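You operate a simulated robot arm through the tools that you are given. There is no shell and no other tool.

You run a simulated robot arm. Do the job below in one go: nothing can be reset, and whatever is moved stays where it is left.

JOB
Zero the gauge on the setting disc, gauge the blue tyre pair, and set the feed dial to that size.
Fine: the disc goes back to pocket 4 of the grey rack; the pair stays in the gauge, jaw drawn back; the truer stays off.

It is judged by the outcome, as a careful person would: the job done as asked, and still so three seconds after it is handed in. It fails if anything else is knocked over, pushed out of place, dropped, spilled or broken.

ROBOT AND FRAMES
A 7-joint arm with a two-finger parallel gripper, fixed in place. Base frame: the origin is at the foot of the arm, x ahead of it, y to its left, z up. Lengths are in m, angles in rad, forces in N, time in s.
Its first joint turns from -2.601 to 2.601 rad. Payload 3.43 kg.
The TCP is the grasp point between the finger pads, 0.03 m short of the fingertips. In the tool frame z runs along the fingers and y along their closing line. Largest opening 0.094 m; finger width 0.028, thickness 0.01; the body of the gripper, 0.05 by 0.096 m, starts 0.055 m behind the TCP.
Orientation is that of the tool frame in the base frame, as a unit quaternion [w, x, y, z]. With the fingers straight down and closing along the base's y, the tool's x points along the base's -x, its y along +y and its z along -z.

CONTROLS
- The arm moves only by the tool move_arm. Its argument "steps" is one flat list of numbers, 7 for each row, row after row: the shift along the tool's x, y, z in m, then the turn, a rotation vector about the tool's x, y, z in rad, then the closure, from 0 (fully open) to 1 (shut). In form: [tx, ty, tz, wx, wy, wz, jaw, tx, ty, tz, wx, wy, wz, jaw, ...]. A call has 1 to 20 rows; each row shifts and turns the commanded pose from where the row before left it, along the tool's axes as they then stand. Each row takes 0.2 s and may step no farther than 0.05 m and 0.15 rad from the row before; otherwise, or with a gripper value out of range, the whole call is refused. A pose out of reach is approached as far as the arm can. The call stops where the force on the tool passes 40 N (or 10 N more than at its start, if that is more) or the arm is blocked; 0.2 s more then pass. The fingers move at their own pace (about 0.045 m/s each) and stop on an object; they squeeze with about 39 N. The grip force told is the motor's: it shows also when the fingers shut on nothing. Time passes only in rows, and 0.2 s behind the last, so rows that do not move let the fingers close. The reply holds the time, the measured pose of the TCP, the force on the tool along the base axes, the opening and the grip force, in the units named above and with some noise, with the torque about the TCP (base axes, N m) and any sound that the robot's microphone picked up.
- Cameras (640 x 400 px; columns grow to the right, rows downward): "scene" is fixed at [0.2215, -0.6498, 1.4364]; the picture's right is [-0.69, -0.72, 0.00], its down [-0.39, 0.38, -0.84] and it looks along [0.61, -0.58, -0.54] (base axes); focal length 214 px, centre (320, 200). "wrist" rides on the gripper at [0.076, 0.014, -0.102] in the tool frame; the picture's right is [-0.18, 0.98, 0.00], its down [-0.75, -0.14, -0.64] and it looks along [-0.63, -0.12, 0.77] (tool axes); focal length 243 px, centre (320, 200). There is no depth. A picture from a camera that has moved, and an enlarged one, comes with that camera's place and axes in the base frame and with its lens.
- grab_frame(camera): a new picture of that camera. It takes no simulated time.
- zoom(camera, box): a new picture of the part [left, top, right, bottom] of that camera's present view, enlarged. It takes no simulated time.
- sign_off(): hands the job in; it is judged then, once.

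Places have to be worked out from the pictures, the camera data and where the tool is seen. Open the gripper and draw the arm clear of the work before you hand the job in, unless the task says otherwise.

The tools are called after "Request:" as name(argument=value, ...) on one line, values as JSON. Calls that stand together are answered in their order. move_arm: Moves the arm, as the interface text tells. Its arguments: {"type":"object","properties":{"steps":{"type":"array"}},"required":["steps"]} The other tools are called the same way: grab_frame (camera) takes a picture; zoom (camera, box) takes an enlarged picture of a part of a camera's view; sign_off () hands the job in.

At the start:

```text
time_s: 0.0
ee_pos: [0.4716, -0.8663, 1.2564]
tool_rot: [0.001, 0.0, 1.0, -0.001]
force: [-0.5, 0.6, -0.5]
wrist_torque: [0.02, -0.02, 0.01]
finger_gap: 0.0939
gripper_force: 0.0
```

scene: 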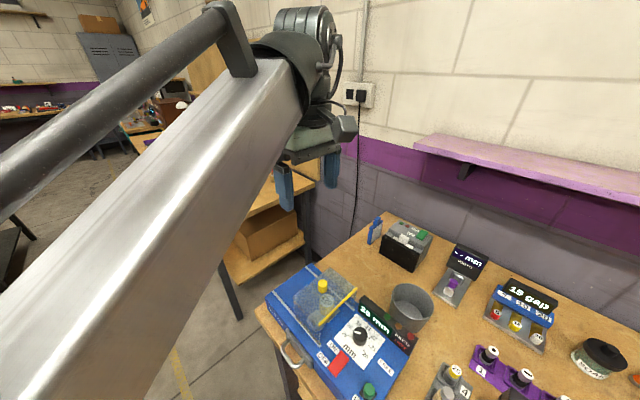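
wrist: 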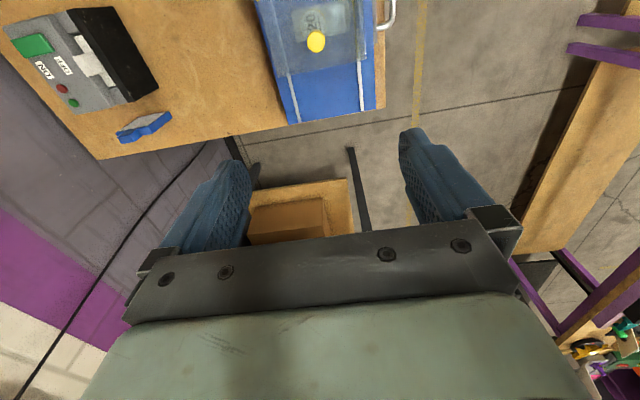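

The scene shows a bench with a blue truer with dial, racks and gauges. I'll enlarge parts of the scene to identify the things.

Request:
zoom(camera="scene", box=[240, 220, 440, 400])

Request:
zoom(camera="scene", box=[420, 220, 640, 400])

Request:
zoom(camera="scene", box=[360, 200, 500, 320])

```text
2.22 times, centred on (340, 310) of scene
camera zoom: at [0.2215, -0.6498, 1.4364], right [-0.69, -0.72, 0.0], down [-0.39, 0.38, -0.84], along [0.61, -0.58, -0.54], focal length 477 px, centre (276, -44)
```

zoom: 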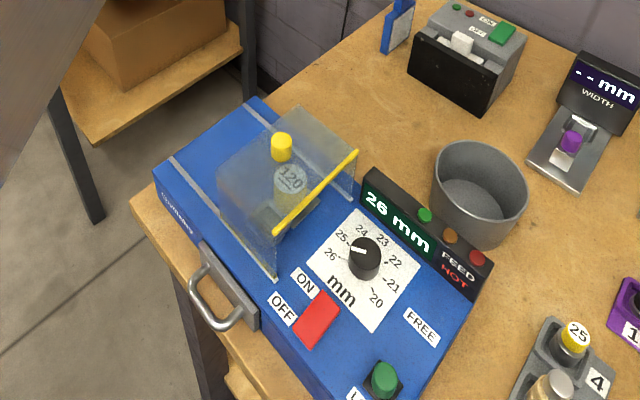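

```text
2.22 times, centred on (530, 310) of scene
camera zoom: at [0.2215, -0.6498, 1.4364], right [-0.69, -0.72, 0.0], down [-0.39, 0.38, -0.84], along [0.61, -0.58, -0.54], focal length 477 px, centre (-147, -44)
```

zoom: 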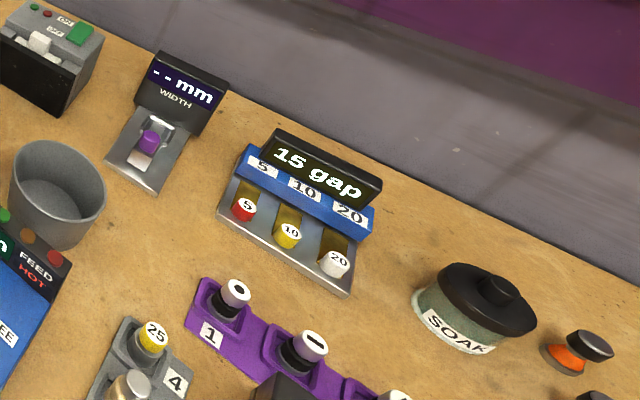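

```text
3.33 times, centred on (430, 260) of scene
camera zoom: at [0.2215, -0.6498, 1.4364], right [-0.69, -0.72, 0.0], down [-0.39, 0.38, -0.84], along [0.61, -0.58, -0.54], focal length 715 px, centre (-47, 0)
```

zoom: 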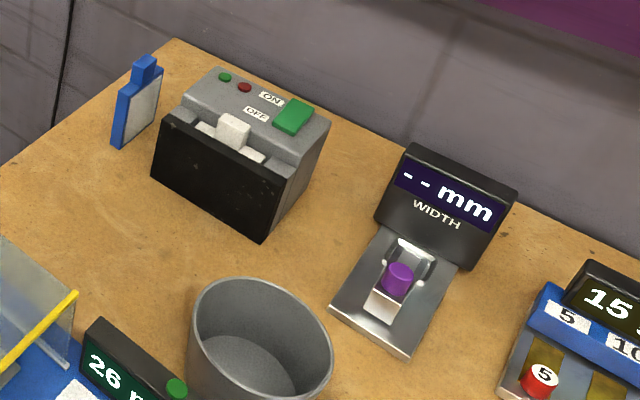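

The yellow guard knob of the truer works out at about (0.435, -0.86, 1.02). The rest of the bench runs off towards -x, so I carry the wrist camera there at height and turn it to look out from the base.

Request:
move_arm(steps=[0.0411, 0.0129, -0.0049, 0, 0, 0, 0, 0.0411, 0.0129, -0.0049, 0, 0, 0, 0, 0.0411, 0.0129, -0.0049, 0, 0, 0, 0, 0.0411, 0.0129, -0.0049, 0, 0, 0, 0, 0.0411, 0.0129, -0.0049, 0, 0, 0, 0, 0.0411, 0.0129, -0.0049, 0, 0, 0, 0, 0.0411, 0.0129, -0.0049, 0, 0, 0, 0, 0.0411, 0.0129, -0.0049, 0, 0, 0, 0, 0.0411, 0.0129, -0.0049, 0, 0, 0, 0, 0, 0, 0, 0, 0, 0.15, 0, 0, 0, 0, 0, 0, 0.15, 0, 0, 0, 0, 0, 0, 0.15, 0, 0, 0, 0, 0, 0, 0.15, 0, 0, 0, 0, 0, 0, 0.15, 0, 0, 0, 0, 0, 0, 0.15, 0, 0, 0, 0, 0, 0, 0.15, 0, 0, 0, 0, 0, 0, 0.15, 0, 0, 0, 0, 0, 0, 0.15, 0, 0, 0, 0, 0, 0, 0.15, 0, 0, 0, 0, 0, 0, 0.0708, 0])

```text
time_s: 3.3
ee_pos: [0.1162, -0.8064, 1.1886]
tool_rot: [0.006, 0.437, 0.899, -0.009]
force: [-1.0, -2.2, -1.6]
wrist_torque: [0.05, -0.19, 0.13]
finger_gap: 0.0939
gripper_force: 0.0
out of reach, approached as far as the arm can: row 1, 2, 3, 4, 5, 6, 7, 8, 9, 10
stopped in row 16: the force on the tool passed its limit at 73 N (the readings are from after the stop); the commanded pose is now the measured one
```

The run was stopped by a force spike and the tool ended lower than I asked (z 1.189). I look before anything else.

Request:
grab_frame(camera="scene")

Request:
grab_frame(camera="wrist")

```text
taken
```

scene: 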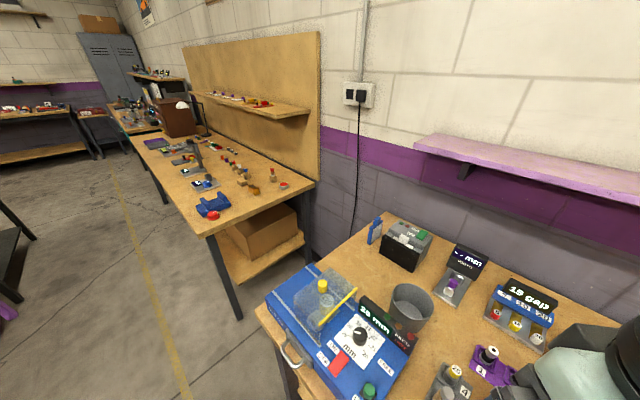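

```text
taken
camera wrist: at [0.0801, -0.7357, 1.29], right [0.89, 0.46, -0.01], down [0.35, -0.66, 0.66], along [0.3, -0.59, -0.75], focal length 243 px, centre (320, 200)
```

wrist: 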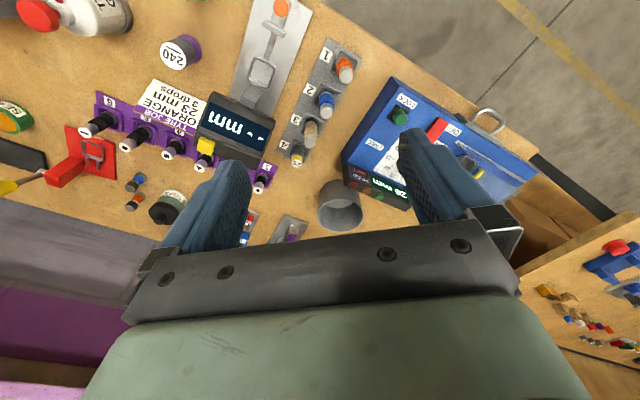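

Nothing seems to have moved and the force reading is near zero again, so the spike looks like the arm catching up with unreachable targets. I enlarge the wrist view, which now shows a mm gauge, the grey rack 1–4 and a purple rack.

Request:
zoom(camera="wrist", box=[200, 0, 380, 130])

Request:
zoom(camera="wrist", box=[60, 60, 280, 200])

Request:
zoom(camera="wrist", box=[0, 0, 220, 140])

Request:
zoom(camera="wrist", box=[240, 60, 420, 190])

Request:
zoom(camera="wrist", box=[340, 70, 540, 210])

```text
3.08 times, centred on (290, 65) of wrist
camera zoom: at [0.0801, -0.7357, 1.29], right [0.89, 0.46, -0.01], down [0.35, -0.66, 0.66], along [0.3, -0.59, -0.75], focal length 746 px, centre (412, 615)
```

zoom: 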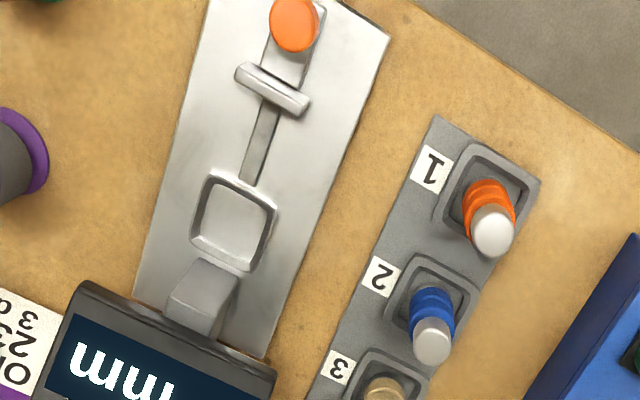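

```text
2.86 times, centred on (170, 130) of wrist
camera zoom: at [0.0801, -0.7357, 1.29], right [0.89, 0.46, -0.01], down [0.35, -0.66, 0.66], along [0.3, -0.59, -0.75], focal length 693 px, centre (749, 400)
```

zoom: 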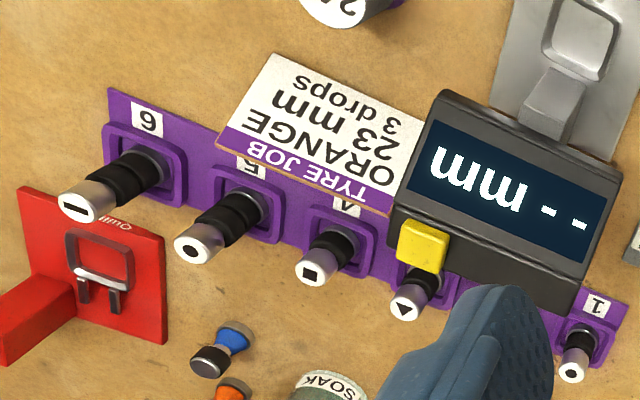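

```text
2.86 times, centred on (110, 70) of wrist
camera zoom: at [0.0801, -0.7357, 1.29], right [0.89, 0.46, -0.01], down [0.35, -0.66, 0.66], along [0.3, -0.59, -0.75], focal length 693 px, centre (920, 571)
```

zoom: 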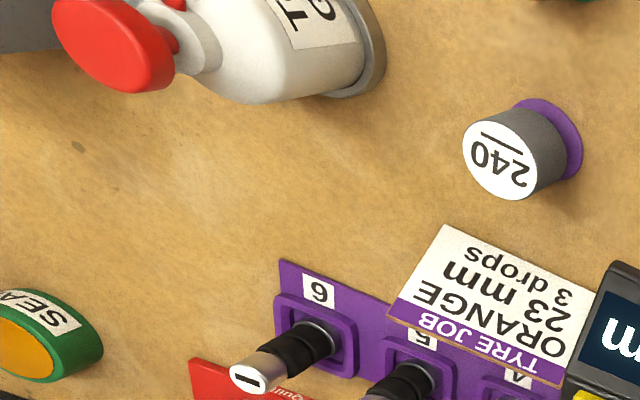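

```text
3.08 times, centred on (330, 125) of wrist
camera zoom: at [0.0801, -0.7357, 1.29], right [0.89, 0.46, -0.01], down [0.35, -0.66, 0.66], along [0.3, -0.59, -0.75], focal length 746 px, centre (289, 431)
```

zoom: 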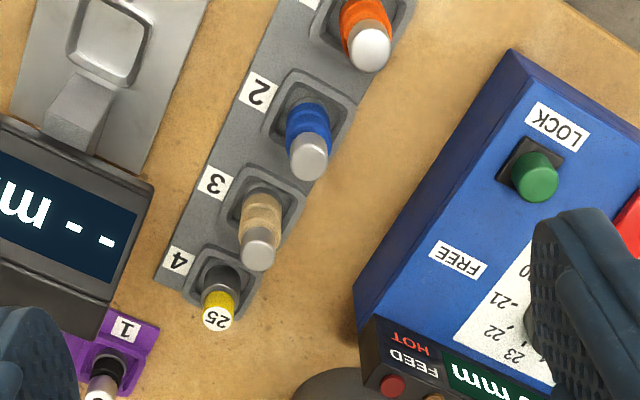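

```text
2.86 times, centred on (440, 140) of wrist
camera zoom: at [0.0801, -0.7357, 1.29], right [0.89, 0.46, -0.01], down [0.35, -0.66, 0.66], along [0.3, -0.59, -0.75], focal length 693 px, centre (-23, 371)
```

zoom: 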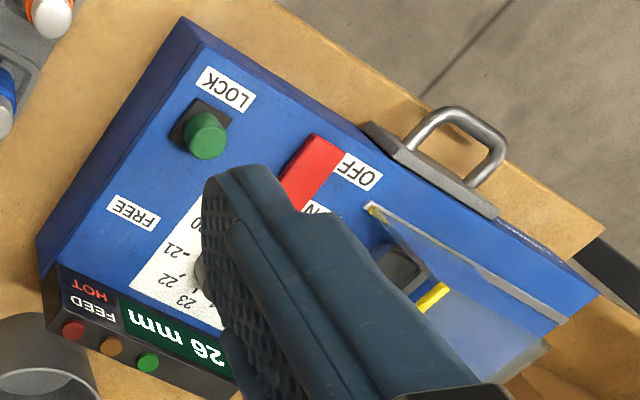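

The grey rack holds orange (1), blue (2), tan (3) and the yellow "25" disc (4); the gauge has a seat, a sliding jaw with an orange knob, and a yellow button on its display. I move back and lower, square to the bench, for a closer look at the gauge.

Request:
move_arm(steps=[0.0204, 0.0093, 0.0273, 0, 0, 0, 0, 0.0204, 0.0093, 0.0273, 0, 0, 0, 0, 0.0204, 0.0093, 0.0273, 0, 0, 0, 0, 0.0204, 0.0093, 0.0273, 0, 0, 0, 0, 0.0204, 0.0093, 0.0273, 0, 0, 0, 0, 0, 0, 0, -0.0009, 0.0043, 0.1332, 0, 0, 0, 0, -0.0009, 0.0043, 0.1332, 0, 0, 0, 0, -0.0009, 0.0043, 0.1332, 0, 0, 0, 0, -0.0009, 0.0043, 0.1332, 0, 0, 0, 0, -0.0009, 0.0043, 0.1332, 0, 0, 0, 0, 0, 0, 0, 0])

```text
time_s: 5.7
ee_pos: [0.0889, -0.7004, 1.0495]
tool_rot: [0.001, 0.708, 0.707, 0.0]
force: [0.3, -0.4, -0.6]
wrist_torque: [0.02, 0.0, 0.0]
finger_gap: 0.0939
gripper_force: 0.0
```

The arm is now square to the bench at (0.089, -0.700, 1.050). I take pictures from here.

Request:
grab_frame(camera="wrist")

Request:
grab_frame(camera="scene")

```text
taken
camera wrist: at [0.1044, -0.6241, 1.1529], right [0.98, -0.19, 0.0], down [-0.14, -0.75, 0.64], along [-0.12, -0.63, -0.77], focal length 243 px, centre (320, 200)
```

wrist: 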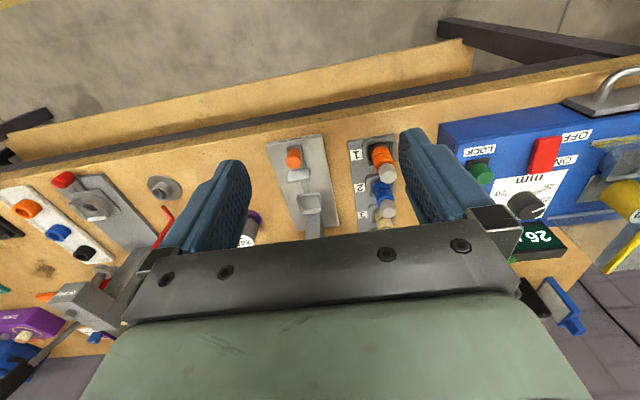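

```text
taken
```

scene: 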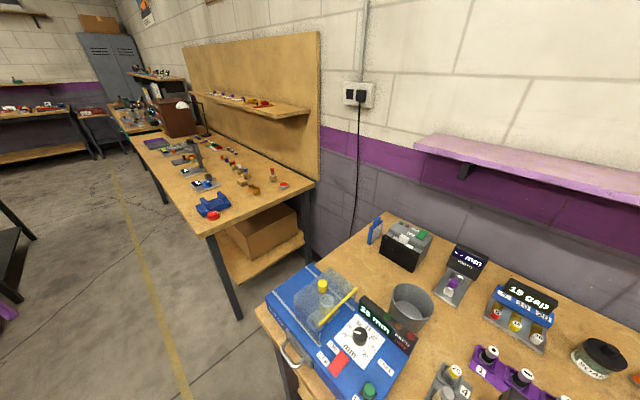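

I enlarge the regions holding the gauge, the grey rack and the truer.

Request:
zoom(camera="wrist", box=[240, 120, 410, 240])

Request:
zoom(camera="wrist", box=[430, 60, 640, 260])

Request:
zoom(camera="wrist", box=[0, 150, 260, 370])

```text
3.33 times, centred on (325, 180) of wrist
camera zoom: at [0.1044, -0.6241, 1.1529], right [0.98, -0.19, 0.0], down [-0.14, -0.75, 0.64], along [-0.12, -0.63, -0.77], focal length 809 px, centre (303, 267)
```

zoom: 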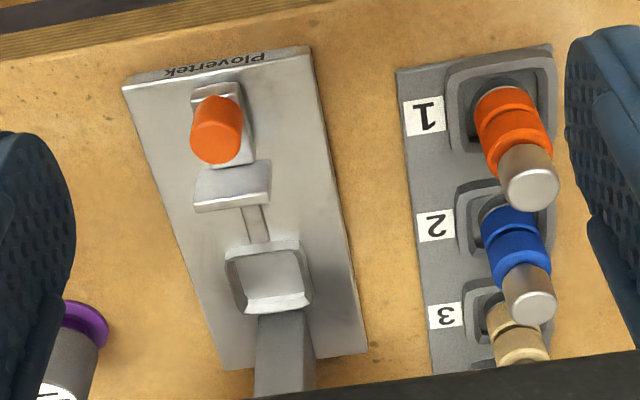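

```text
2.00 times, centred on (535, 160) of wrist
camera zoom: at [0.1044, -0.6241, 1.1529], right [0.98, -0.19, 0.0], down [-0.14, -0.75, 0.64], along [-0.12, -0.63, -0.77], focal length 485 px, centre (-110, 280)
```

zoom: 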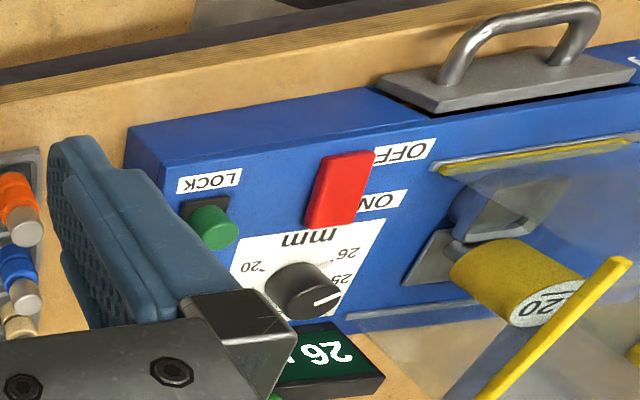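

```text
1.82 times, centred on (130, 260) of wrist
camera zoom: at [0.1044, -0.6241, 1.1529], right [0.98, -0.19, 0.0], down [-0.14, -0.75, 0.64], along [-0.12, -0.63, -0.77], focal length 441 px, centre (666, 91)
```

zoom: 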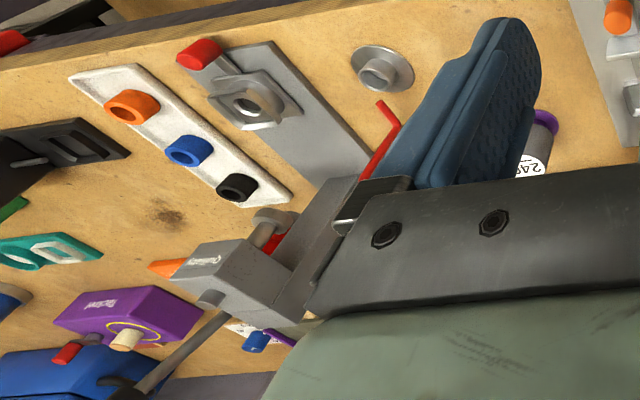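

The gauge plate is aligned with the base axes (x ≈ -0.01…0.08, y ≈ -0.78…-0.97), with the seat near (0.04, -0.877, 0.85). I rise and draw back for a second, wider view to triangulate heights.

Request:
move_arm(steps=[0.016, -0.0058, -0.04, 0, 0, 0, 0, 0.016, -0.0058, -0.04, 0, 0, 0, 0, 0.016, -0.0058, -0.04, 0, 0, 0, 0, 0.016, -0.0058, -0.04, 0, 0, 0, 0, 0.016, -0.0058, -0.04, 0, 0, 0, 0, 0, 0, 0, 0, 0, 0, 0])

Request:
grab_frame(camera="wrist")

```text
time_s: 6.3
ee_pos: [0.0791, -0.6739, 1.1217]
tool_rot: [0.008, 0.708, 0.706, -0.008]
force: [0.1, -7.1, -11.7]
wrist_torque: [-0.09, 0.05, -0.02]
finger_gap: 0.0941
gripper_force: 0.1
out of reach, approached as far as the arm can: row 2, 3
stopped in row 3: the force on the tool passed its limit at 50 N (the readings are from after the stop); the commanded pose is now the measured one
```

```text
taken
camera wrist: at [0.0944, -0.5963, 1.2227], right [0.98, -0.19, 0.0], down [-0.14, -0.74, 0.66], along [-0.12, -0.65, -0.75], focal length 243 px, centre (320, 200)
```

wrist: 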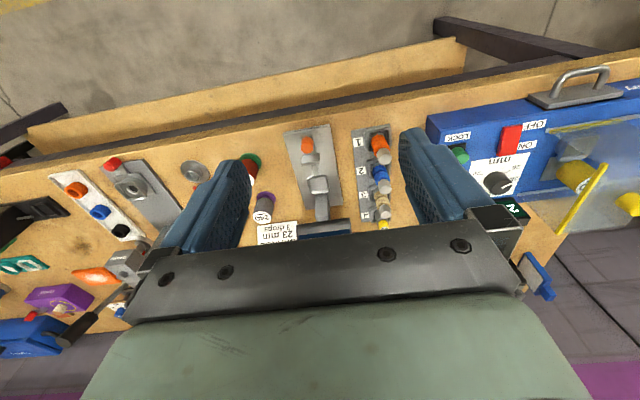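

High positions close in are out of reach, so I will stay lower. I enlarge this view of the gauge and rack first.

Request:
zoom(camera="wrist", box=[260, 110, 420, 240])

Request:
zoom(camera="wrist", box=[430, 60, 640, 230])

```text
3.08 times, centred on (340, 175) of wrist
camera zoom: at [0.0944, -0.5963, 1.2227], right [0.98, -0.19, 0.0], down [-0.14, -0.74, 0.66], along [-0.12, -0.65, -0.75], focal length 746 px, centre (258, 277)
```

zoom: 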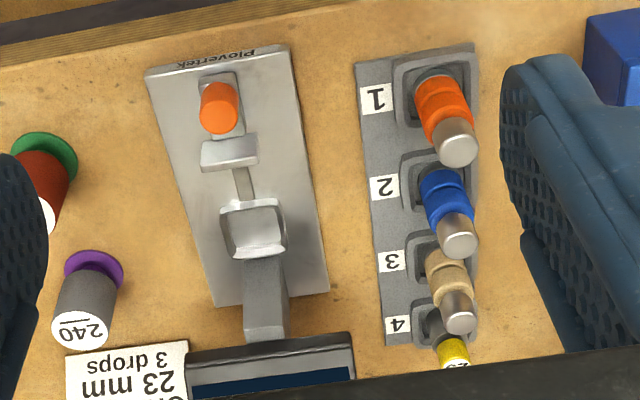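

```text
2.35 times, centred on (535, 145) of wrist
camera zoom: at [0.0944, -0.5963, 1.2227], right [0.98, -0.19, 0.0], down [-0.14, -0.74, 0.66], along [-0.12, -0.65, -0.75], focal length 571 px, centre (-186, 329)
```

zoom: 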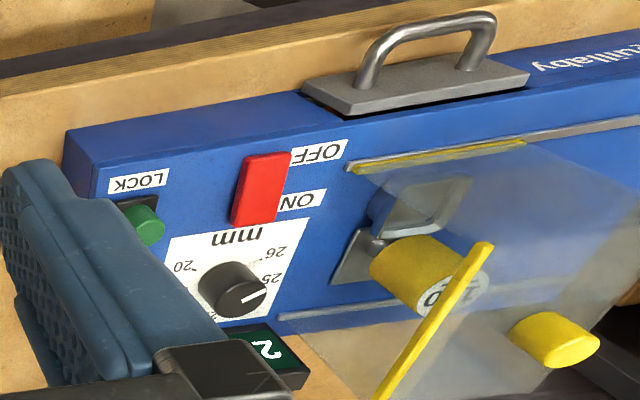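

From three views I place the blue pair's cap top near (0.157, -0.867, 0.905) and the disc top near (0.157, -0.989, 0.879). I go down again and tilt the fingers outward about 20° so the wrist camera looks flatter at the gauge display.

Request:
move_arm(steps=[-0.0107, 0.0027, 0.0358, 0, 0, 0, 0, -0.0107, 0.0027, 0.0358, 0, 0, 0, 0, -0.0107, 0.0027, 0.0358, 0, 0, 0, 0, -0.0107, 0.0027, 0.0358, 0, 0, 0, 0, 0, 0, 0, 0, -0.11, 0, 0, 0, 0, 0, 0, -0.11, 0, 0, 0, 0, 0, 0, -0.11, 0, 0, 0, 0, 0, 0, 0, 0, 0])

Request:
grab_frame(camera="wrist")

```text
time_s: 8.1
ee_pos: [0.0903, -0.7201, 0.9785]
tool_rot: [0.124, 0.697, 0.695, -0.124]
force: [0.4, 0.1, -0.3]
wrist_torque: [-0.02, 0.02, 0.02]
finger_gap: 0.094
gripper_force: 0.0
```

```text
taken
camera wrist: at [0.1051, -0.6132, 1.0493], right [0.98, -0.18, 0.06], down [-0.14, -0.49, 0.86], along [-0.12, -0.86, -0.5], focal length 243 px, centre (320, 200)
```

wrist: 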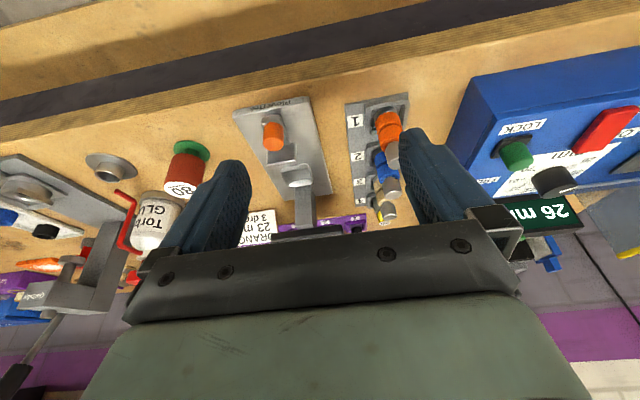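

I enlarge the gauge and rack in this flatter view.

Request:
zoom(camera="wrist", box=[220, 85, 420, 245])

Request:
zoom(camera="wrist", box=[440, 80, 640, 240])

```text
2.50 times, centred on (320, 165) of wrist
camera zoom: at [0.1051, -0.6132, 1.0493], right [0.98, -0.18, 0.06], down [-0.14, -0.49, 0.86], along [-0.12, -0.86, -0.5], focal length 606 px, centre (320, 288)
```

zoom: 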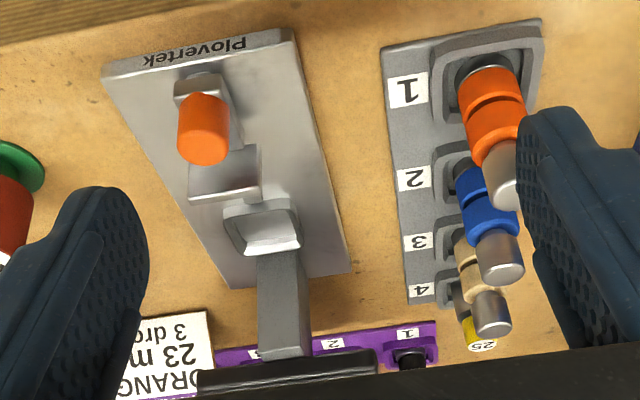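

```text
2.50 times, centred on (540, 160) of wrist
camera zoom: at [0.1051, -0.6132, 1.0493], right [0.98, -0.18, 0.06], down [-0.14, -0.49, 0.86], along [-0.12, -0.86, -0.5], focal length 606 px, centre (-230, 300)
```

zoom: 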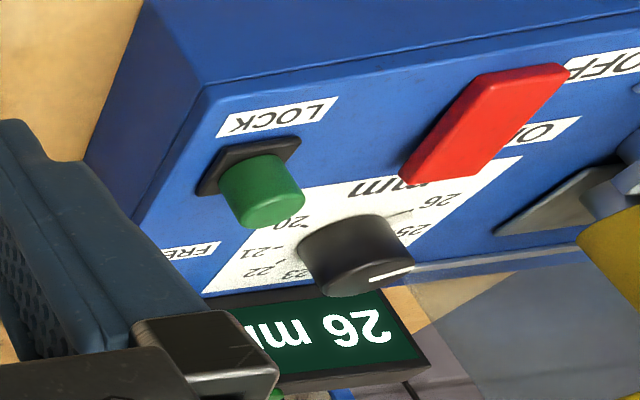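

The display seems raised on the anvil column, so I want a side view. I straighten the tool, move to the -x side of the gauge and turn so the camera looks along +x.

Request:
move_arm(steps=[0, 0, -0.01, 0, 0.1175, 0, 0, 0, 0, -0.01, 0, 0.1175, 0, 0, 0, 0, -0.01, 0, 0.1175, 0, 0, -0.0217, -0.0383, -0.012, 0, 0, 0, 0, -0.0217, -0.0383, -0.012, 0, 0, 0, 0, -0.0217, -0.0383, -0.012, 0, 0, 0, 0, -0.0217, -0.0383, -0.012, 0, 0, 0, 0, -0.0217, -0.0383, -0.012, 0, 0, 0, 0, -0.0217, -0.0383, -0.012, 0, 0, 0, 0, 0, 0, 0, 0, 0, -0.1428, 0, 0, 0, 0, 0, 0, -0.1428, 0, 0, 0, 0, 0, 0, -0.1428, 0, 0, 0, 0, 0, 0, -0.1428, 0, 0, 0, 0, 0, 0, -0.1428, 0, 0, 0, 0, 0, 0, -0.1428, 0, 0, 0, 0, 0, 0, -0.1428, 0, 0, 0, 0, 0, 0, -0.1428, 0, 0, 0, 0, 0, 0, -0.1428, 0, 0, 0, 0, 0, 0, -0.1428, 0, 0, 0, 0, 0, 0, -0.1428, 0])

Request:
grab_frame(camera="wrist")

```text
time_s: 12.3
ee_pos: [-0.1396, -0.8427, 1.0791]
tool_rot: [0.0, 0.0, 1.0, 0.002]
force: [-0.1, 0.1, 0.4]
wrist_torque: [0.0, -0.03, 0.0]
finger_gap: 0.0941
gripper_force: 0.1
```

```text
taken
camera wrist: at [-0.2158, -0.8289, 1.1823], right [0.18, 0.98, 0.0], down [0.75, -0.14, 0.64], along [0.63, -0.12, -0.77], focal length 243 px, centre (320, 200)
```

wrist: 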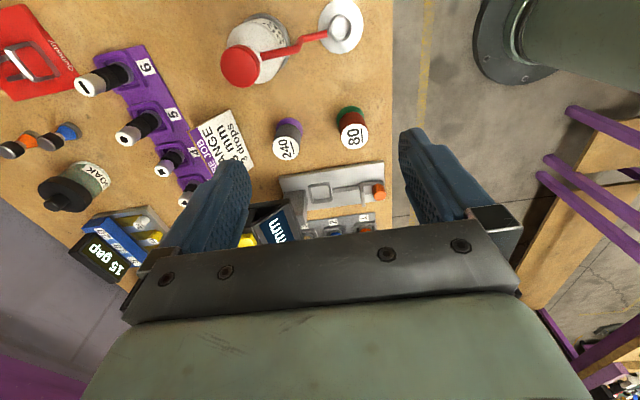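

Request:
zoom(camera="wrist", box=[230, 140, 410, 250])

```text
3.56 times, centred on (320, 195) of wrist
camera zoom: at [-0.2158, -0.8289, 1.1823], right [0.18, 0.98, 0.0], down [0.75, -0.14, 0.64], along [0.63, -0.12, -0.77], focal length 863 px, centre (320, 218)
```

zoom: 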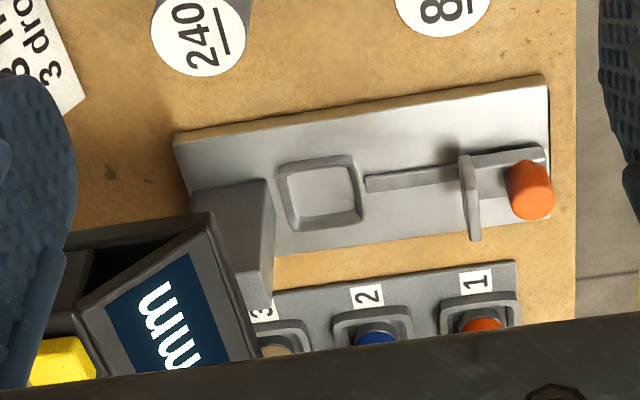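

Side view gives plate top z ≈ 0.845, seat centre ≈ (0.040, -0.875, rim 0.85), and the yellow button ≈ (0.010, -0.969, 0.972). I turn back so the fingers close along x and go over the far end of the grey rack for a close look at the disc and a check of reach.

Request:
move_arm(steps=[0, 0, 0, 0, 0, 0.1428, 0, 0, 0, 0, 0, 0, 0.1428, 0, 0, 0, 0, 0, 0, 0.1428, 0, 0, 0, 0, 0, 0, 0.1428, 0, 0, 0, 0, 0, 0, 0.1428, 0, 0, 0, 0, 0, 0, 0.1428, 0, 0, 0, 0, 0, 0, 0.1428, 0, 0, 0, 0, 0, 0, 0.1428, 0, 0, 0, 0, 0, 0, 0.1428, 0, 0, 0, 0, 0, 0, 0.1428, 0, 0, 0, 0, 0, 0, 0.1428, 0, -0.0082, 0.0421, 0.0057, 0, 0, 0, 0, -0.0082, 0.0421, 0.0057, 0, 0, 0, 0, -0.0082, 0.0421, 0.0057, 0, 0, 0, 0, -0.0082, 0.0421, 0.0057, 0, 0, 0, 0, -0.0082, 0.0421, 0.0057, 0, 0, 0, 0, -0.0082, 0.0421, 0.0257, 0, 0, 0, 0, -0.0082, 0.0421, 0.0257, 0, 0, 0, 0, 0, 0, 0, 0, 0, 0, 0])

Request:
grab_frame(camera="wrist")

```text
time_s: 16.3
ee_pos: [0.1559, -0.901, 0.9997]
tool_rot: [-0.001, 0.708, 0.706, 0.002]
force: [-0.4, -0.1, -0.1]
wrist_torque: [-0.03, -0.01, 0.0]
finger_gap: 0.0938
gripper_force: 0.0
```

```text
taken
camera wrist: at [0.1709, -0.8247, 1.1025], right [0.98, -0.19, 0.0], down [-0.14, -0.76, 0.64], along [-0.12, -0.63, -0.77], focal length 243 px, centre (320, 200)
```

wrist: 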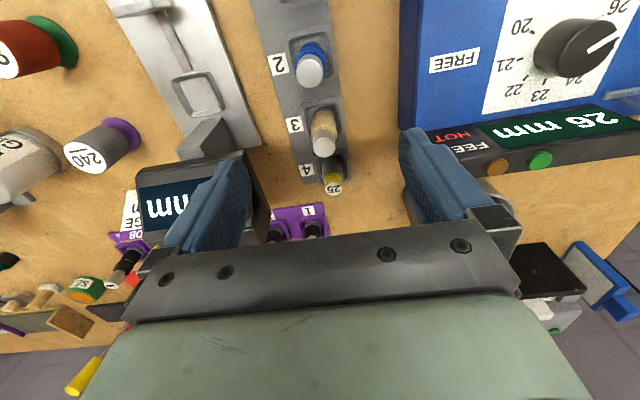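

Request:
zoom(camera="wrist", box=[260, 30, 400, 230])

Request:
zoom(camera="wrist", box=[290, 130, 370, 210])

Request:
zoom(camera="wrist", box=[110, 60, 280, 250])

Request:
zoom(camera="wrist", box=[420, 0, 640, 180])

```text
2.00 times, centred on (330, 130) of wrist
camera zoom: at [0.1709, -0.8247, 1.1025], right [0.98, -0.19, 0.0], down [-0.14, -0.76, 0.64], along [-0.12, -0.63, -0.77], focal length 485 px, centre (300, 340)
```

zoom: 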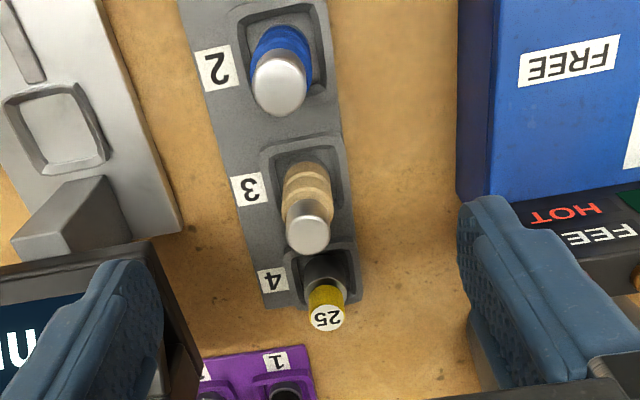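

```text
5.00 times, centred on (330, 170) of wrist
camera zoom: at [0.1709, -0.8247, 1.1025], right [0.98, -0.19, 0.0], down [-0.14, -0.76, 0.64], along [-0.12, -0.63, -0.77], focal length 1213 px, centre (270, 350)
```

zoom: 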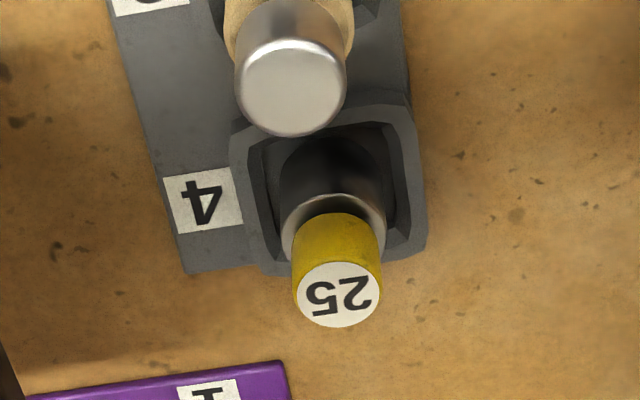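

```text
2.11 times, centred on (195, 155) of wrist
camera zoom: at [0.1709, -0.8247, 1.1025], right [0.98, -0.19, 0.0], down [-0.14, -0.76, 0.64], along [-0.12, -0.63, -0.77], focal length 511 px, centre (583, 295)
```

zoom: 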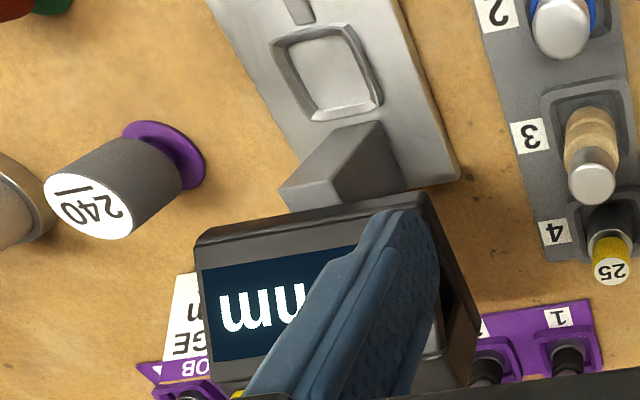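

```text
2.22 times, centred on (530, 90) of wrist
camera zoom: at [0.1709, -0.8247, 1.1025], right [0.98, -0.19, 0.0], down [-0.14, -0.76, 0.64], along [-0.12, -0.63, -0.77], focal length 539 px, centre (-147, 444)
```

zoom: 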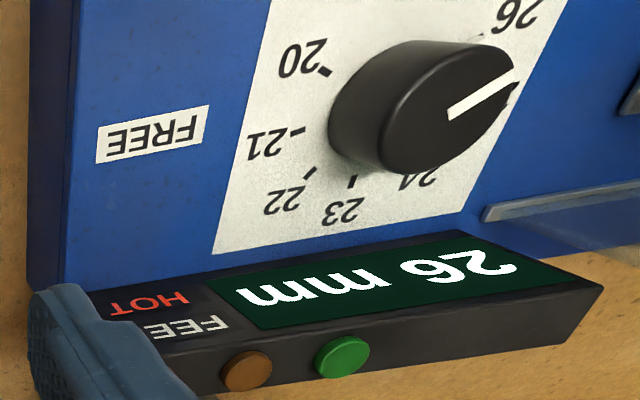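

The disc is a Ø25 steel disc with a yellow grip (≈Ø20) whose top is at about (0.1555, -0.986, 0.887). I part-close the fingers for clearance from the truer's box and move over it at z ≈ 0.96 to check reach.

Request:
move_arm(steps=[-0.0283, 0, 0.0133, 0, 0, 0, 0.4, -0.0283, 0, 0.0133, 0, 0, 0, 0.4, -0.0283, 0, 0.0133, 0, 0, 0, 0.4, 0, 0, 0, 0, 0, 0, 0.4, 0, 0, 0, 0, 0, 0, 0.4])

Request:
grab_frame(camera="wrist")

```text
time_s: 17.5
ee_pos: [0.1547, -0.9856, 0.9587]
tool_rot: [-0.001, 0.708, 0.706, 0.002]
force: [0.6, 0.6, -0.5]
wrist_torque: [-0.02, -0.05, 0.03]
finger_gap: 0.0564
gripper_force: 0.1
```

```text
taken
camera wrist: at [0.1701, -0.9094, 1.0624], right [0.98, -0.19, 0.0], down [-0.14, -0.76, 0.64], along [-0.12, -0.63, -0.77], focal length 243 px, centre (320, 200)
```

wrist: 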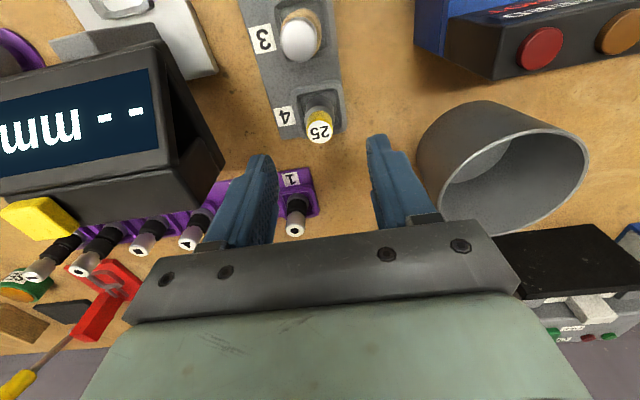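

The pose is within reach and the disc top sits exactly on the tool axis in the picture. I lower to TCP z ≈ 0.899 so only the fingertips cover the yellow grip, then close.

Request:
move_arm(steps=[0.0005, 0.0008, 0.02, 0, 0, 0, 0.4, 0, 0, 0.02, 0, 0, 0, 0.4, 0, 0, 0.0195, 0, 0, 0, 0.4, 0, 0, 0, 0, 0, 0, 0.4])

Request:
zoom(camera="wrist", box=[230, 60, 430, 260])

```text
time_s: 18.5
ee_pos: [0.1555, -0.9839, 0.8995]
tool_rot: [-0.001, 0.708, 0.706, 0.001]
force: [0.5, -1.2, 0.5]
wrist_torque: [0.03, 0.02, -0.04]
finger_gap: 0.0567
gripper_force: 0.1
```

```text
2.00 times, centred on (330, 160) of wrist
camera zoom: at [0.1704, -0.9087, 1.0029], right [0.98, -0.19, 0.0], down [-0.14, -0.76, 0.64], along [-0.12, -0.63, -0.77], focal length 485 px, centre (300, 280)
```

zoom: 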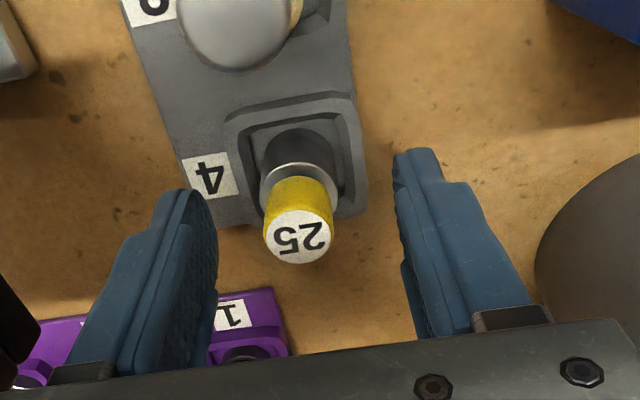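

The yellow grip lies between the fingertips. I close on it.

Request:
move_arm(steps=[-0.0015, 0, 0, 0, 0, 0, 0.7, 0, 0, 0, 0, 0, 0, 1, 0, 0, 0, 0, 0, 0, 1, 0, 0, 0, 0, 0, 0, 1, 0, 0, 0, 0, 0, 0, 1, 0, 0, 0, 0, 0, 0, 1])

Request:
zoom(camera="wrist", box=[230, 60, 430, 260])

```text
time_s: 19.9
ee_pos: [0.1554, -0.9866, 0.8994]
tool_rot: [-0.001, 0.708, 0.706, 0.002]
force: [-1.5, -0.1, 1.0]
wrist_torque: [-0.02, 0.01, 0.0]
finger_gap: 0.0186
gripper_force: 39.0
```

```text
2.00 times, centred on (330, 160) of wrist
camera zoom: at [0.1704, -0.9103, 1.003], right [0.98, -0.19, 0.0], down [-0.14, -0.76, 0.64], along [-0.12, -0.63, -0.77], focal length 485 px, centre (300, 280)
```

zoom: 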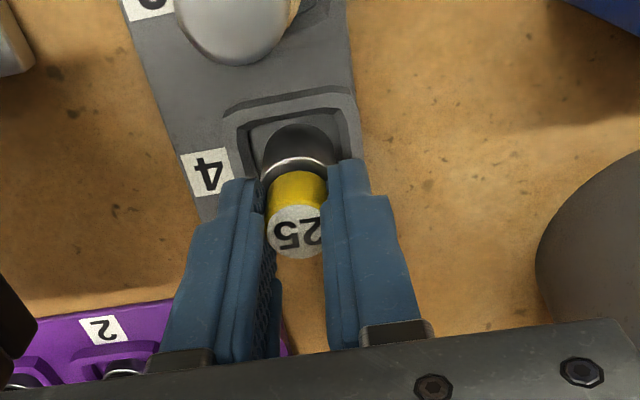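

Disc gripped (gap 18.6 mm) at TCP (0.1554, -0.9866, 0.8994). I lift it well clear, carry it over the rack line and then across to above the gauge seat.

Request:
move_arm(steps=[0, 0, -0.02, 0, 0, 0, 1, 0, 0, -0.02, 0, 0, 0, 1, 0, 0, -0.04, 0, 0, 0, 1, 0, 0, -0.04, 0, 0, 0, 1, 0.0423, 0, 0, 0, 0, 0, 1, 0.0423, 0, 0, 0, 0, 0, 1, 0.0423, 0, 0, 0, 0, 0, 1, -0.0046, -0.0385, 0, 0, 0, 0, 1, -0.0046, -0.0385, 0, 0, 0, 0, 1, -0.0046, -0.0385, 0, 0, 0, 0, 1, 0, 0, 0, 0, 0, 0, 1, 0, 0, 0, 0, 0, 0, 1])

Request:
grab_frame(camera="wrist")

```text
time_s: 22.5
ee_pos: [0.0398, -0.8753, 1.0213]
tool_rot: [0.0, 0.708, 0.706, 0.001]
force: [0.0, -0.3, -1.4]
wrist_torque: [0.02, 0.01, -0.03]
finger_gap: 0.0189
gripper_force: 39.0
```

```text
taken
camera wrist: at [0.0551, -0.7981, 1.1235], right [0.98, -0.19, 0.0], down [-0.14, -0.76, 0.64], along [-0.12, -0.63, -0.77], focal length 243 px, centre (320, 200)
```

wrist: 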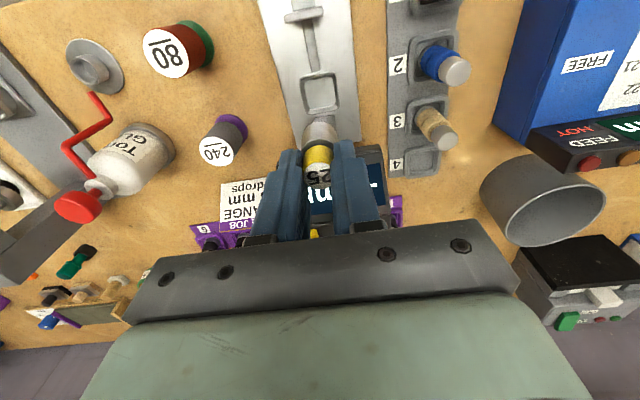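

Request:
zoom(camera="wrist", box=[260, 20, 380, 200])

Request:
zoom(camera="wrist", box=[270, 60, 380, 170])

```text
2.22 times, centred on (320, 110) of wrist
camera zoom: at [0.0551, -0.7981, 1.1235], right [0.98, -0.19, 0.0], down [-0.14, -0.76, 0.64], along [-0.12, -0.63, -0.77], focal length 539 px, centre (320, 400)
```

zoom: 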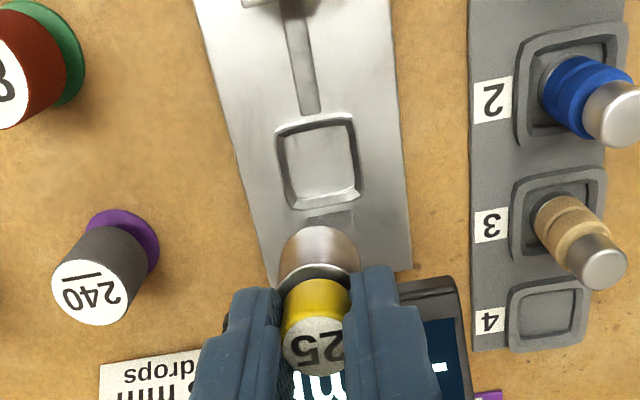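

```text
3.64 times, centred on (325, 115) of wrist
camera zoom: at [0.0551, -0.7981, 1.1235], right [0.98, -0.19, 0.0], down [-0.14, -0.76, 0.64], along [-0.12, -0.63, -0.77], focal length 882 px, centre (302, 509)
```

zoom: 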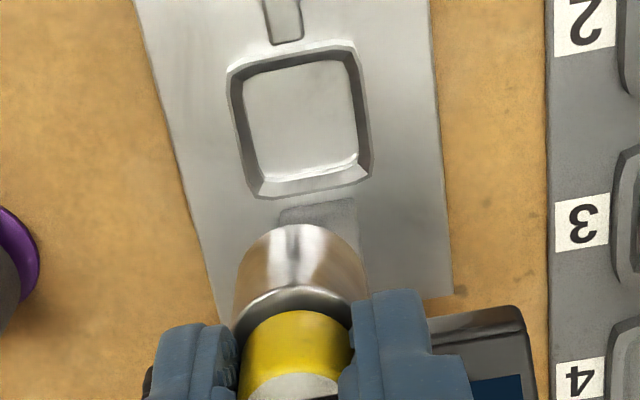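

The seat is a chamfered square cup, centred at about (0.040, -0.875), and the disc hangs centred over it. I lower straight down in stages, first to about 0.94.

Request:
move_arm(steps=[0.0002, 0.0003, 0.02, 0, 0, 0, 1, 0, 0, 0.02, 0, 0, 0, 1, 0, 0, 0.02, 0, 0, 0, 1, 0, 0, 0.02, 0, 0, 0, 1, 0, 0, 0, 0, 0, 0, 1])

Request:
grab_frame(camera="wrist")

Request:
zoom(camera="wrist", box=[260, 60, 380, 200])

```text
time_s: 23.7
ee_pos: [0.0419, -0.8737, 0.9406]
tool_rot: [-0.002, 0.708, 0.707, 0.002]
force: [0.0, -0.3, -0.2]
wrist_torque: [0.0, 0.01, -0.03]
finger_gap: 0.0188
gripper_force: 38.5
```

```text
taken
camera wrist: at [0.0563, -0.7978, 1.0434], right [0.98, -0.19, 0.0], down [-0.14, -0.76, 0.64], along [-0.12, -0.63, -0.77], focal length 243 px, centre (320, 200)
```

wrist: 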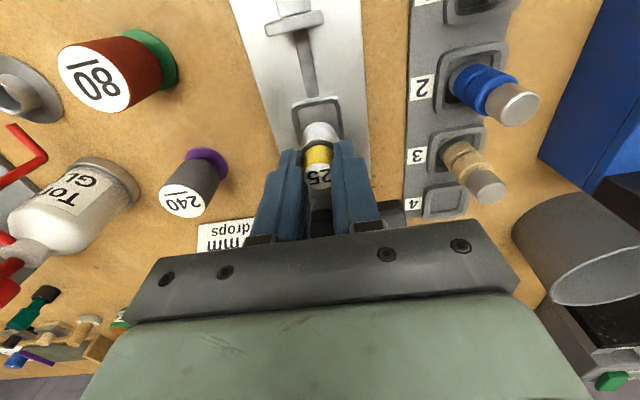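

```text
2.86 times, centred on (320, 130) of wrist
camera zoom: at [0.0563, -0.7978, 1.0434], right [0.98, -0.19, 0.0], down [-0.14, -0.76, 0.64], along [-0.12, -0.63, -0.77], focal length 693 px, centre (320, 400)
```

zoom: 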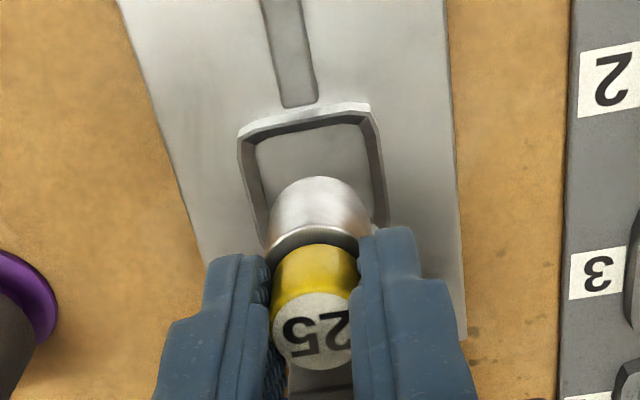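

The disc is heading into the cup, slightly to the right of its middle but well inside. I lower further in small steps watching the force.

Request:
move_arm(steps=[0, -0.0008, 0.006, 0, 0, 0, 1, 0, 0, 0.006, 0, 0, 0, 1, 0, 0, 0, 0, 0, 0, 1])

Request:
zoom(camera="wrist", box=[260, 60, 380, 200])

```text
time_s: 24.5
ee_pos: [0.0392, -0.8725, 0.9281]
tool_rot: [-0.001, 0.708, 0.706, 0.001]
force: [-0.2, 0.0, -0.6]
wrist_torque: [-0.01, 0.02, -0.02]
finger_gap: 0.0188
gripper_force: 39.4
```

```text
2.86 times, centred on (320, 130) of wrist
camera zoom: at [0.0549, -0.7974, 1.0311], right [0.98, -0.19, 0.0], down [-0.14, -0.76, 0.64], along [-0.12, -0.63, -0.77], focal length 693 px, centre (320, 400)
```

zoom: 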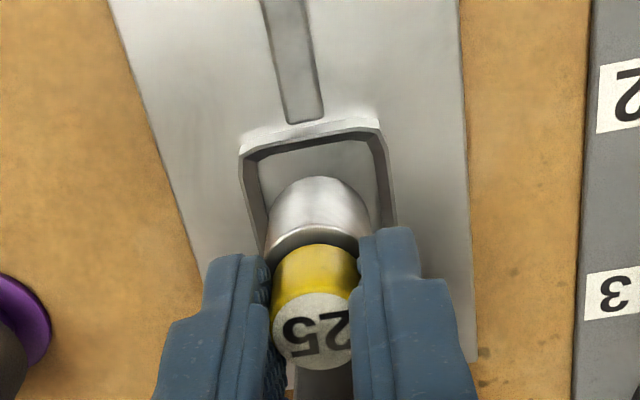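

Centred in x, no contact force yet. I lower on in 2 mm steps.

Request:
move_arm(steps=[0, 0, 0.002, 0, 0, 0, 1, 0, 0, 0.002, 0, 0, 0, 1, 0, 0, 0.002, 0, 0, 0, 1, 0, 0, 0, 0, 0, 0, 1])

Request:
zoom(camera="wrist", box=[260, 60, 380, 200])

```text
time_s: 25.5
ee_pos: [0.0397, -0.873, 0.9227]
tool_rot: [-0.001, 0.708, 0.706, 0.002]
force: [0.4, 0.4, -0.9]
wrist_torque: [0.02, 0.0, 0.01]
finger_gap: 0.0189
gripper_force: 39.1
```

```text
2.86 times, centred on (320, 130) of wrist
camera zoom: at [0.0546, -0.7972, 1.0255], right [0.98, -0.19, 0.0], down [-0.14, -0.76, 0.64], along [-0.12, -0.63, -0.77], focal length 693 px, centre (320, 400)
```

zoom: 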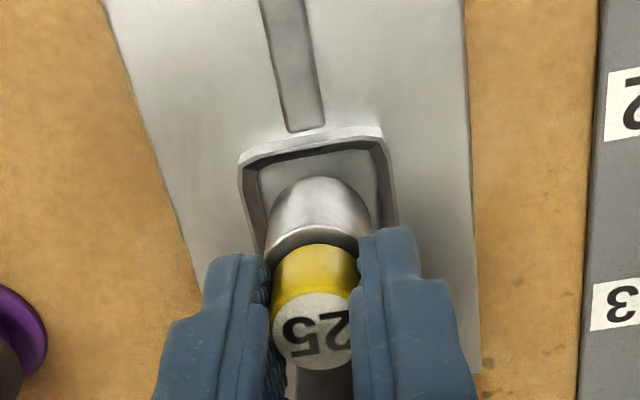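

Still no contact (about 0.923). I keep lowering in 2 mm steps.

Request:
move_arm(steps=[0, 0, 0.002, 0, 0, 0, 1, 0, 0, 0.002, 0, 0, 0, 1, 0, 0, 0.002, 0, 0, 0, 1, 0, 0, 0, 0, 0, 0, 1])

Request:
zoom(camera="wrist", box=[260, 60, 380, 200])

```text
time_s: 26.5
ee_pos: [0.0404, -0.8737, 0.9149]
tool_rot: [-0.001, 0.708, 0.707, 0.001]
force: [-0.3, 0.3, -0.5]
wrist_torque: [-0.01, -0.02, 0.02]
finger_gap: 0.0189
gripper_force: 39.0
```

```text
2.86 times, centred on (320, 130) of wrist
camera zoom: at [0.0546, -0.7968, 1.0193], right [0.98, -0.19, 0.0], down [-0.14, -0.76, 0.64], along [-0.12, -0.63, -0.77], focal length 693 px, centre (320, 400)
```

zoom: 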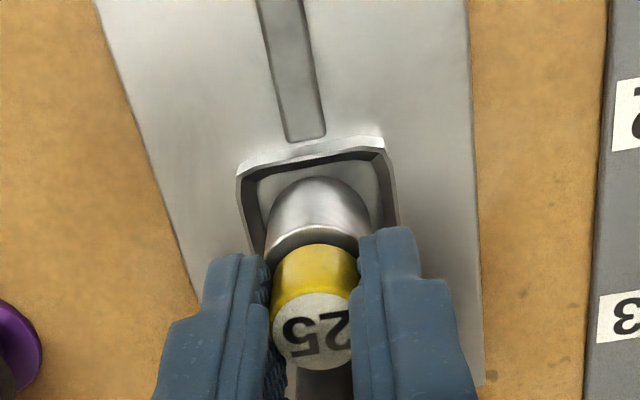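

No contact yet at 0.916. I continue in 2 mm steps.

Request:
move_arm(steps=[0, 0, 0.002, 0, 0, 0, 1, 0, 0, 0.002, 0, 0, 0, 1, 0, 0, 0, 0, 0, 0, 1])

Request:
zoom(camera="wrist", box=[260, 60, 380, 200])

```text
time_s: 27.3
ee_pos: [0.0406, -0.8731, 0.9125]
tool_rot: [-0.002, 0.707, 0.707, 0.001]
force: [-0.7, -0.1, -0.8]
wrist_torque: [-0.01, -0.01, 0.0]
finger_gap: 0.0187
gripper_force: 38.8
```

```text
2.86 times, centred on (320, 130) of wrist
camera zoom: at [0.0545, -0.7968, 1.0151], right [0.98, -0.19, 0.0], down [-0.14, -0.76, 0.64], along [-0.12, -0.63, -0.77], focal length 693 px, centre (320, 400)
```

zoom: 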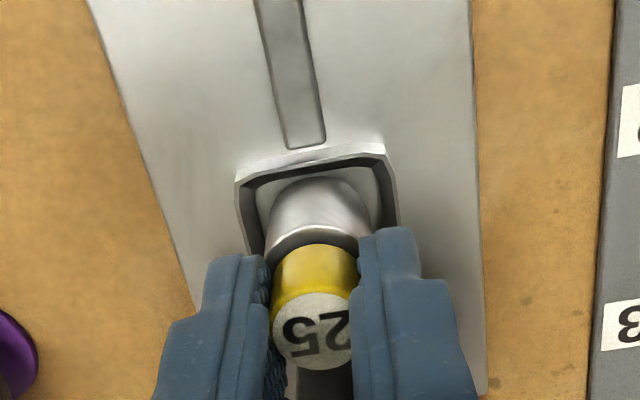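

The disc sits about 2 mm towards the near wall of the cup, so I shift 2 mm in -y while lowering further.

Request:
move_arm(steps=[-0.002, 0, 0.001, 0, 0, 0, 1, 0, 0, 0.002, 0, 0, 0, 1, 0, 0, 0.002, 0, 0, 0, 1, 0, 0, 0, 0, 0, 0, 1])

Request:
zoom(camera="wrist", box=[260, 60, 380, 200])

```text
time_s: 28.3
ee_pos: [0.0396, -0.8746, 0.9083]
tool_rot: [0.0, 0.708, 0.706, 0.001]
force: [0.7, 0.9, -1.2]
wrist_torque: [-0.01, 0.0, 0.01]
finger_gap: 0.0189
gripper_force: 39.0
```

```text
2.86 times, centred on (320, 130) of wrist
camera zoom: at [0.0545, -0.7988, 1.01], right [0.98, -0.19, 0.0], down [-0.14, -0.76, 0.64], along [-0.12, -0.63, -0.77], focal length 693 px, centre (320, 400)
```

zoom: 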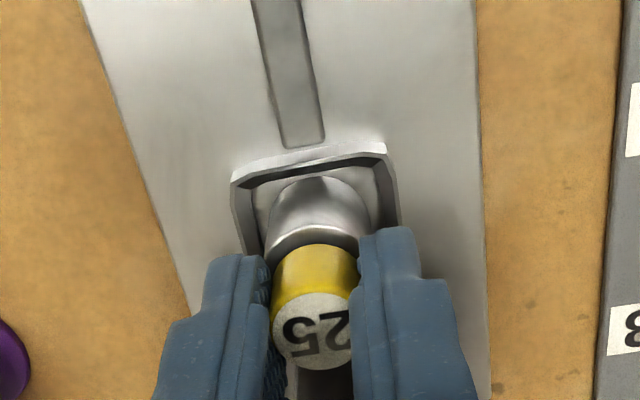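

Well centred now; still no contact at about 0.907. I continue down.

Request:
move_arm(steps=[0, 0, 0.0015, 0, 0, 0, 1, 0, 0, 0.0015, 0, 0, 0, 1, 0, 0, 0.0015, 0, 0, 0, 1, 0, 0, 0, 0, 0, 0, 1])

Request:
zoom(camera="wrist", box=[260, 60, 380, 200])

```text
time_s: 29.4
ee_pos: [0.0393, -0.8756, 0.9068]
tool_rot: [0.0, 0.708, 0.706, 0.001]
force: [0.4, 3.8, 10.9]
wrist_torque: [0.2, -0.01, -0.02]
finger_gap: 0.019
gripper_force: 38.9
stopped in row 4: the force on the tool passed its limit at 41 N (the readings are from after the stop); the commanded pose is now the measured one
```

```text
2.86 times, centred on (320, 130) of wrist
camera zoom: at [0.0545, -0.7989, 1.0087], right [0.98, -0.19, 0.0], down [-0.14, -0.75, 0.64], along [-0.12, -0.63, -0.77], focal length 693 px, centre (320, 400)
```

zoom: 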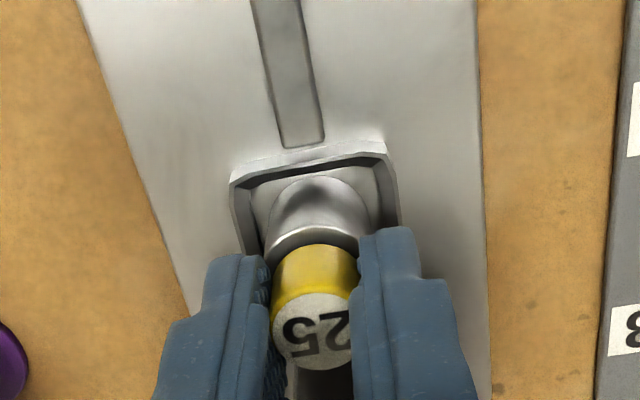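

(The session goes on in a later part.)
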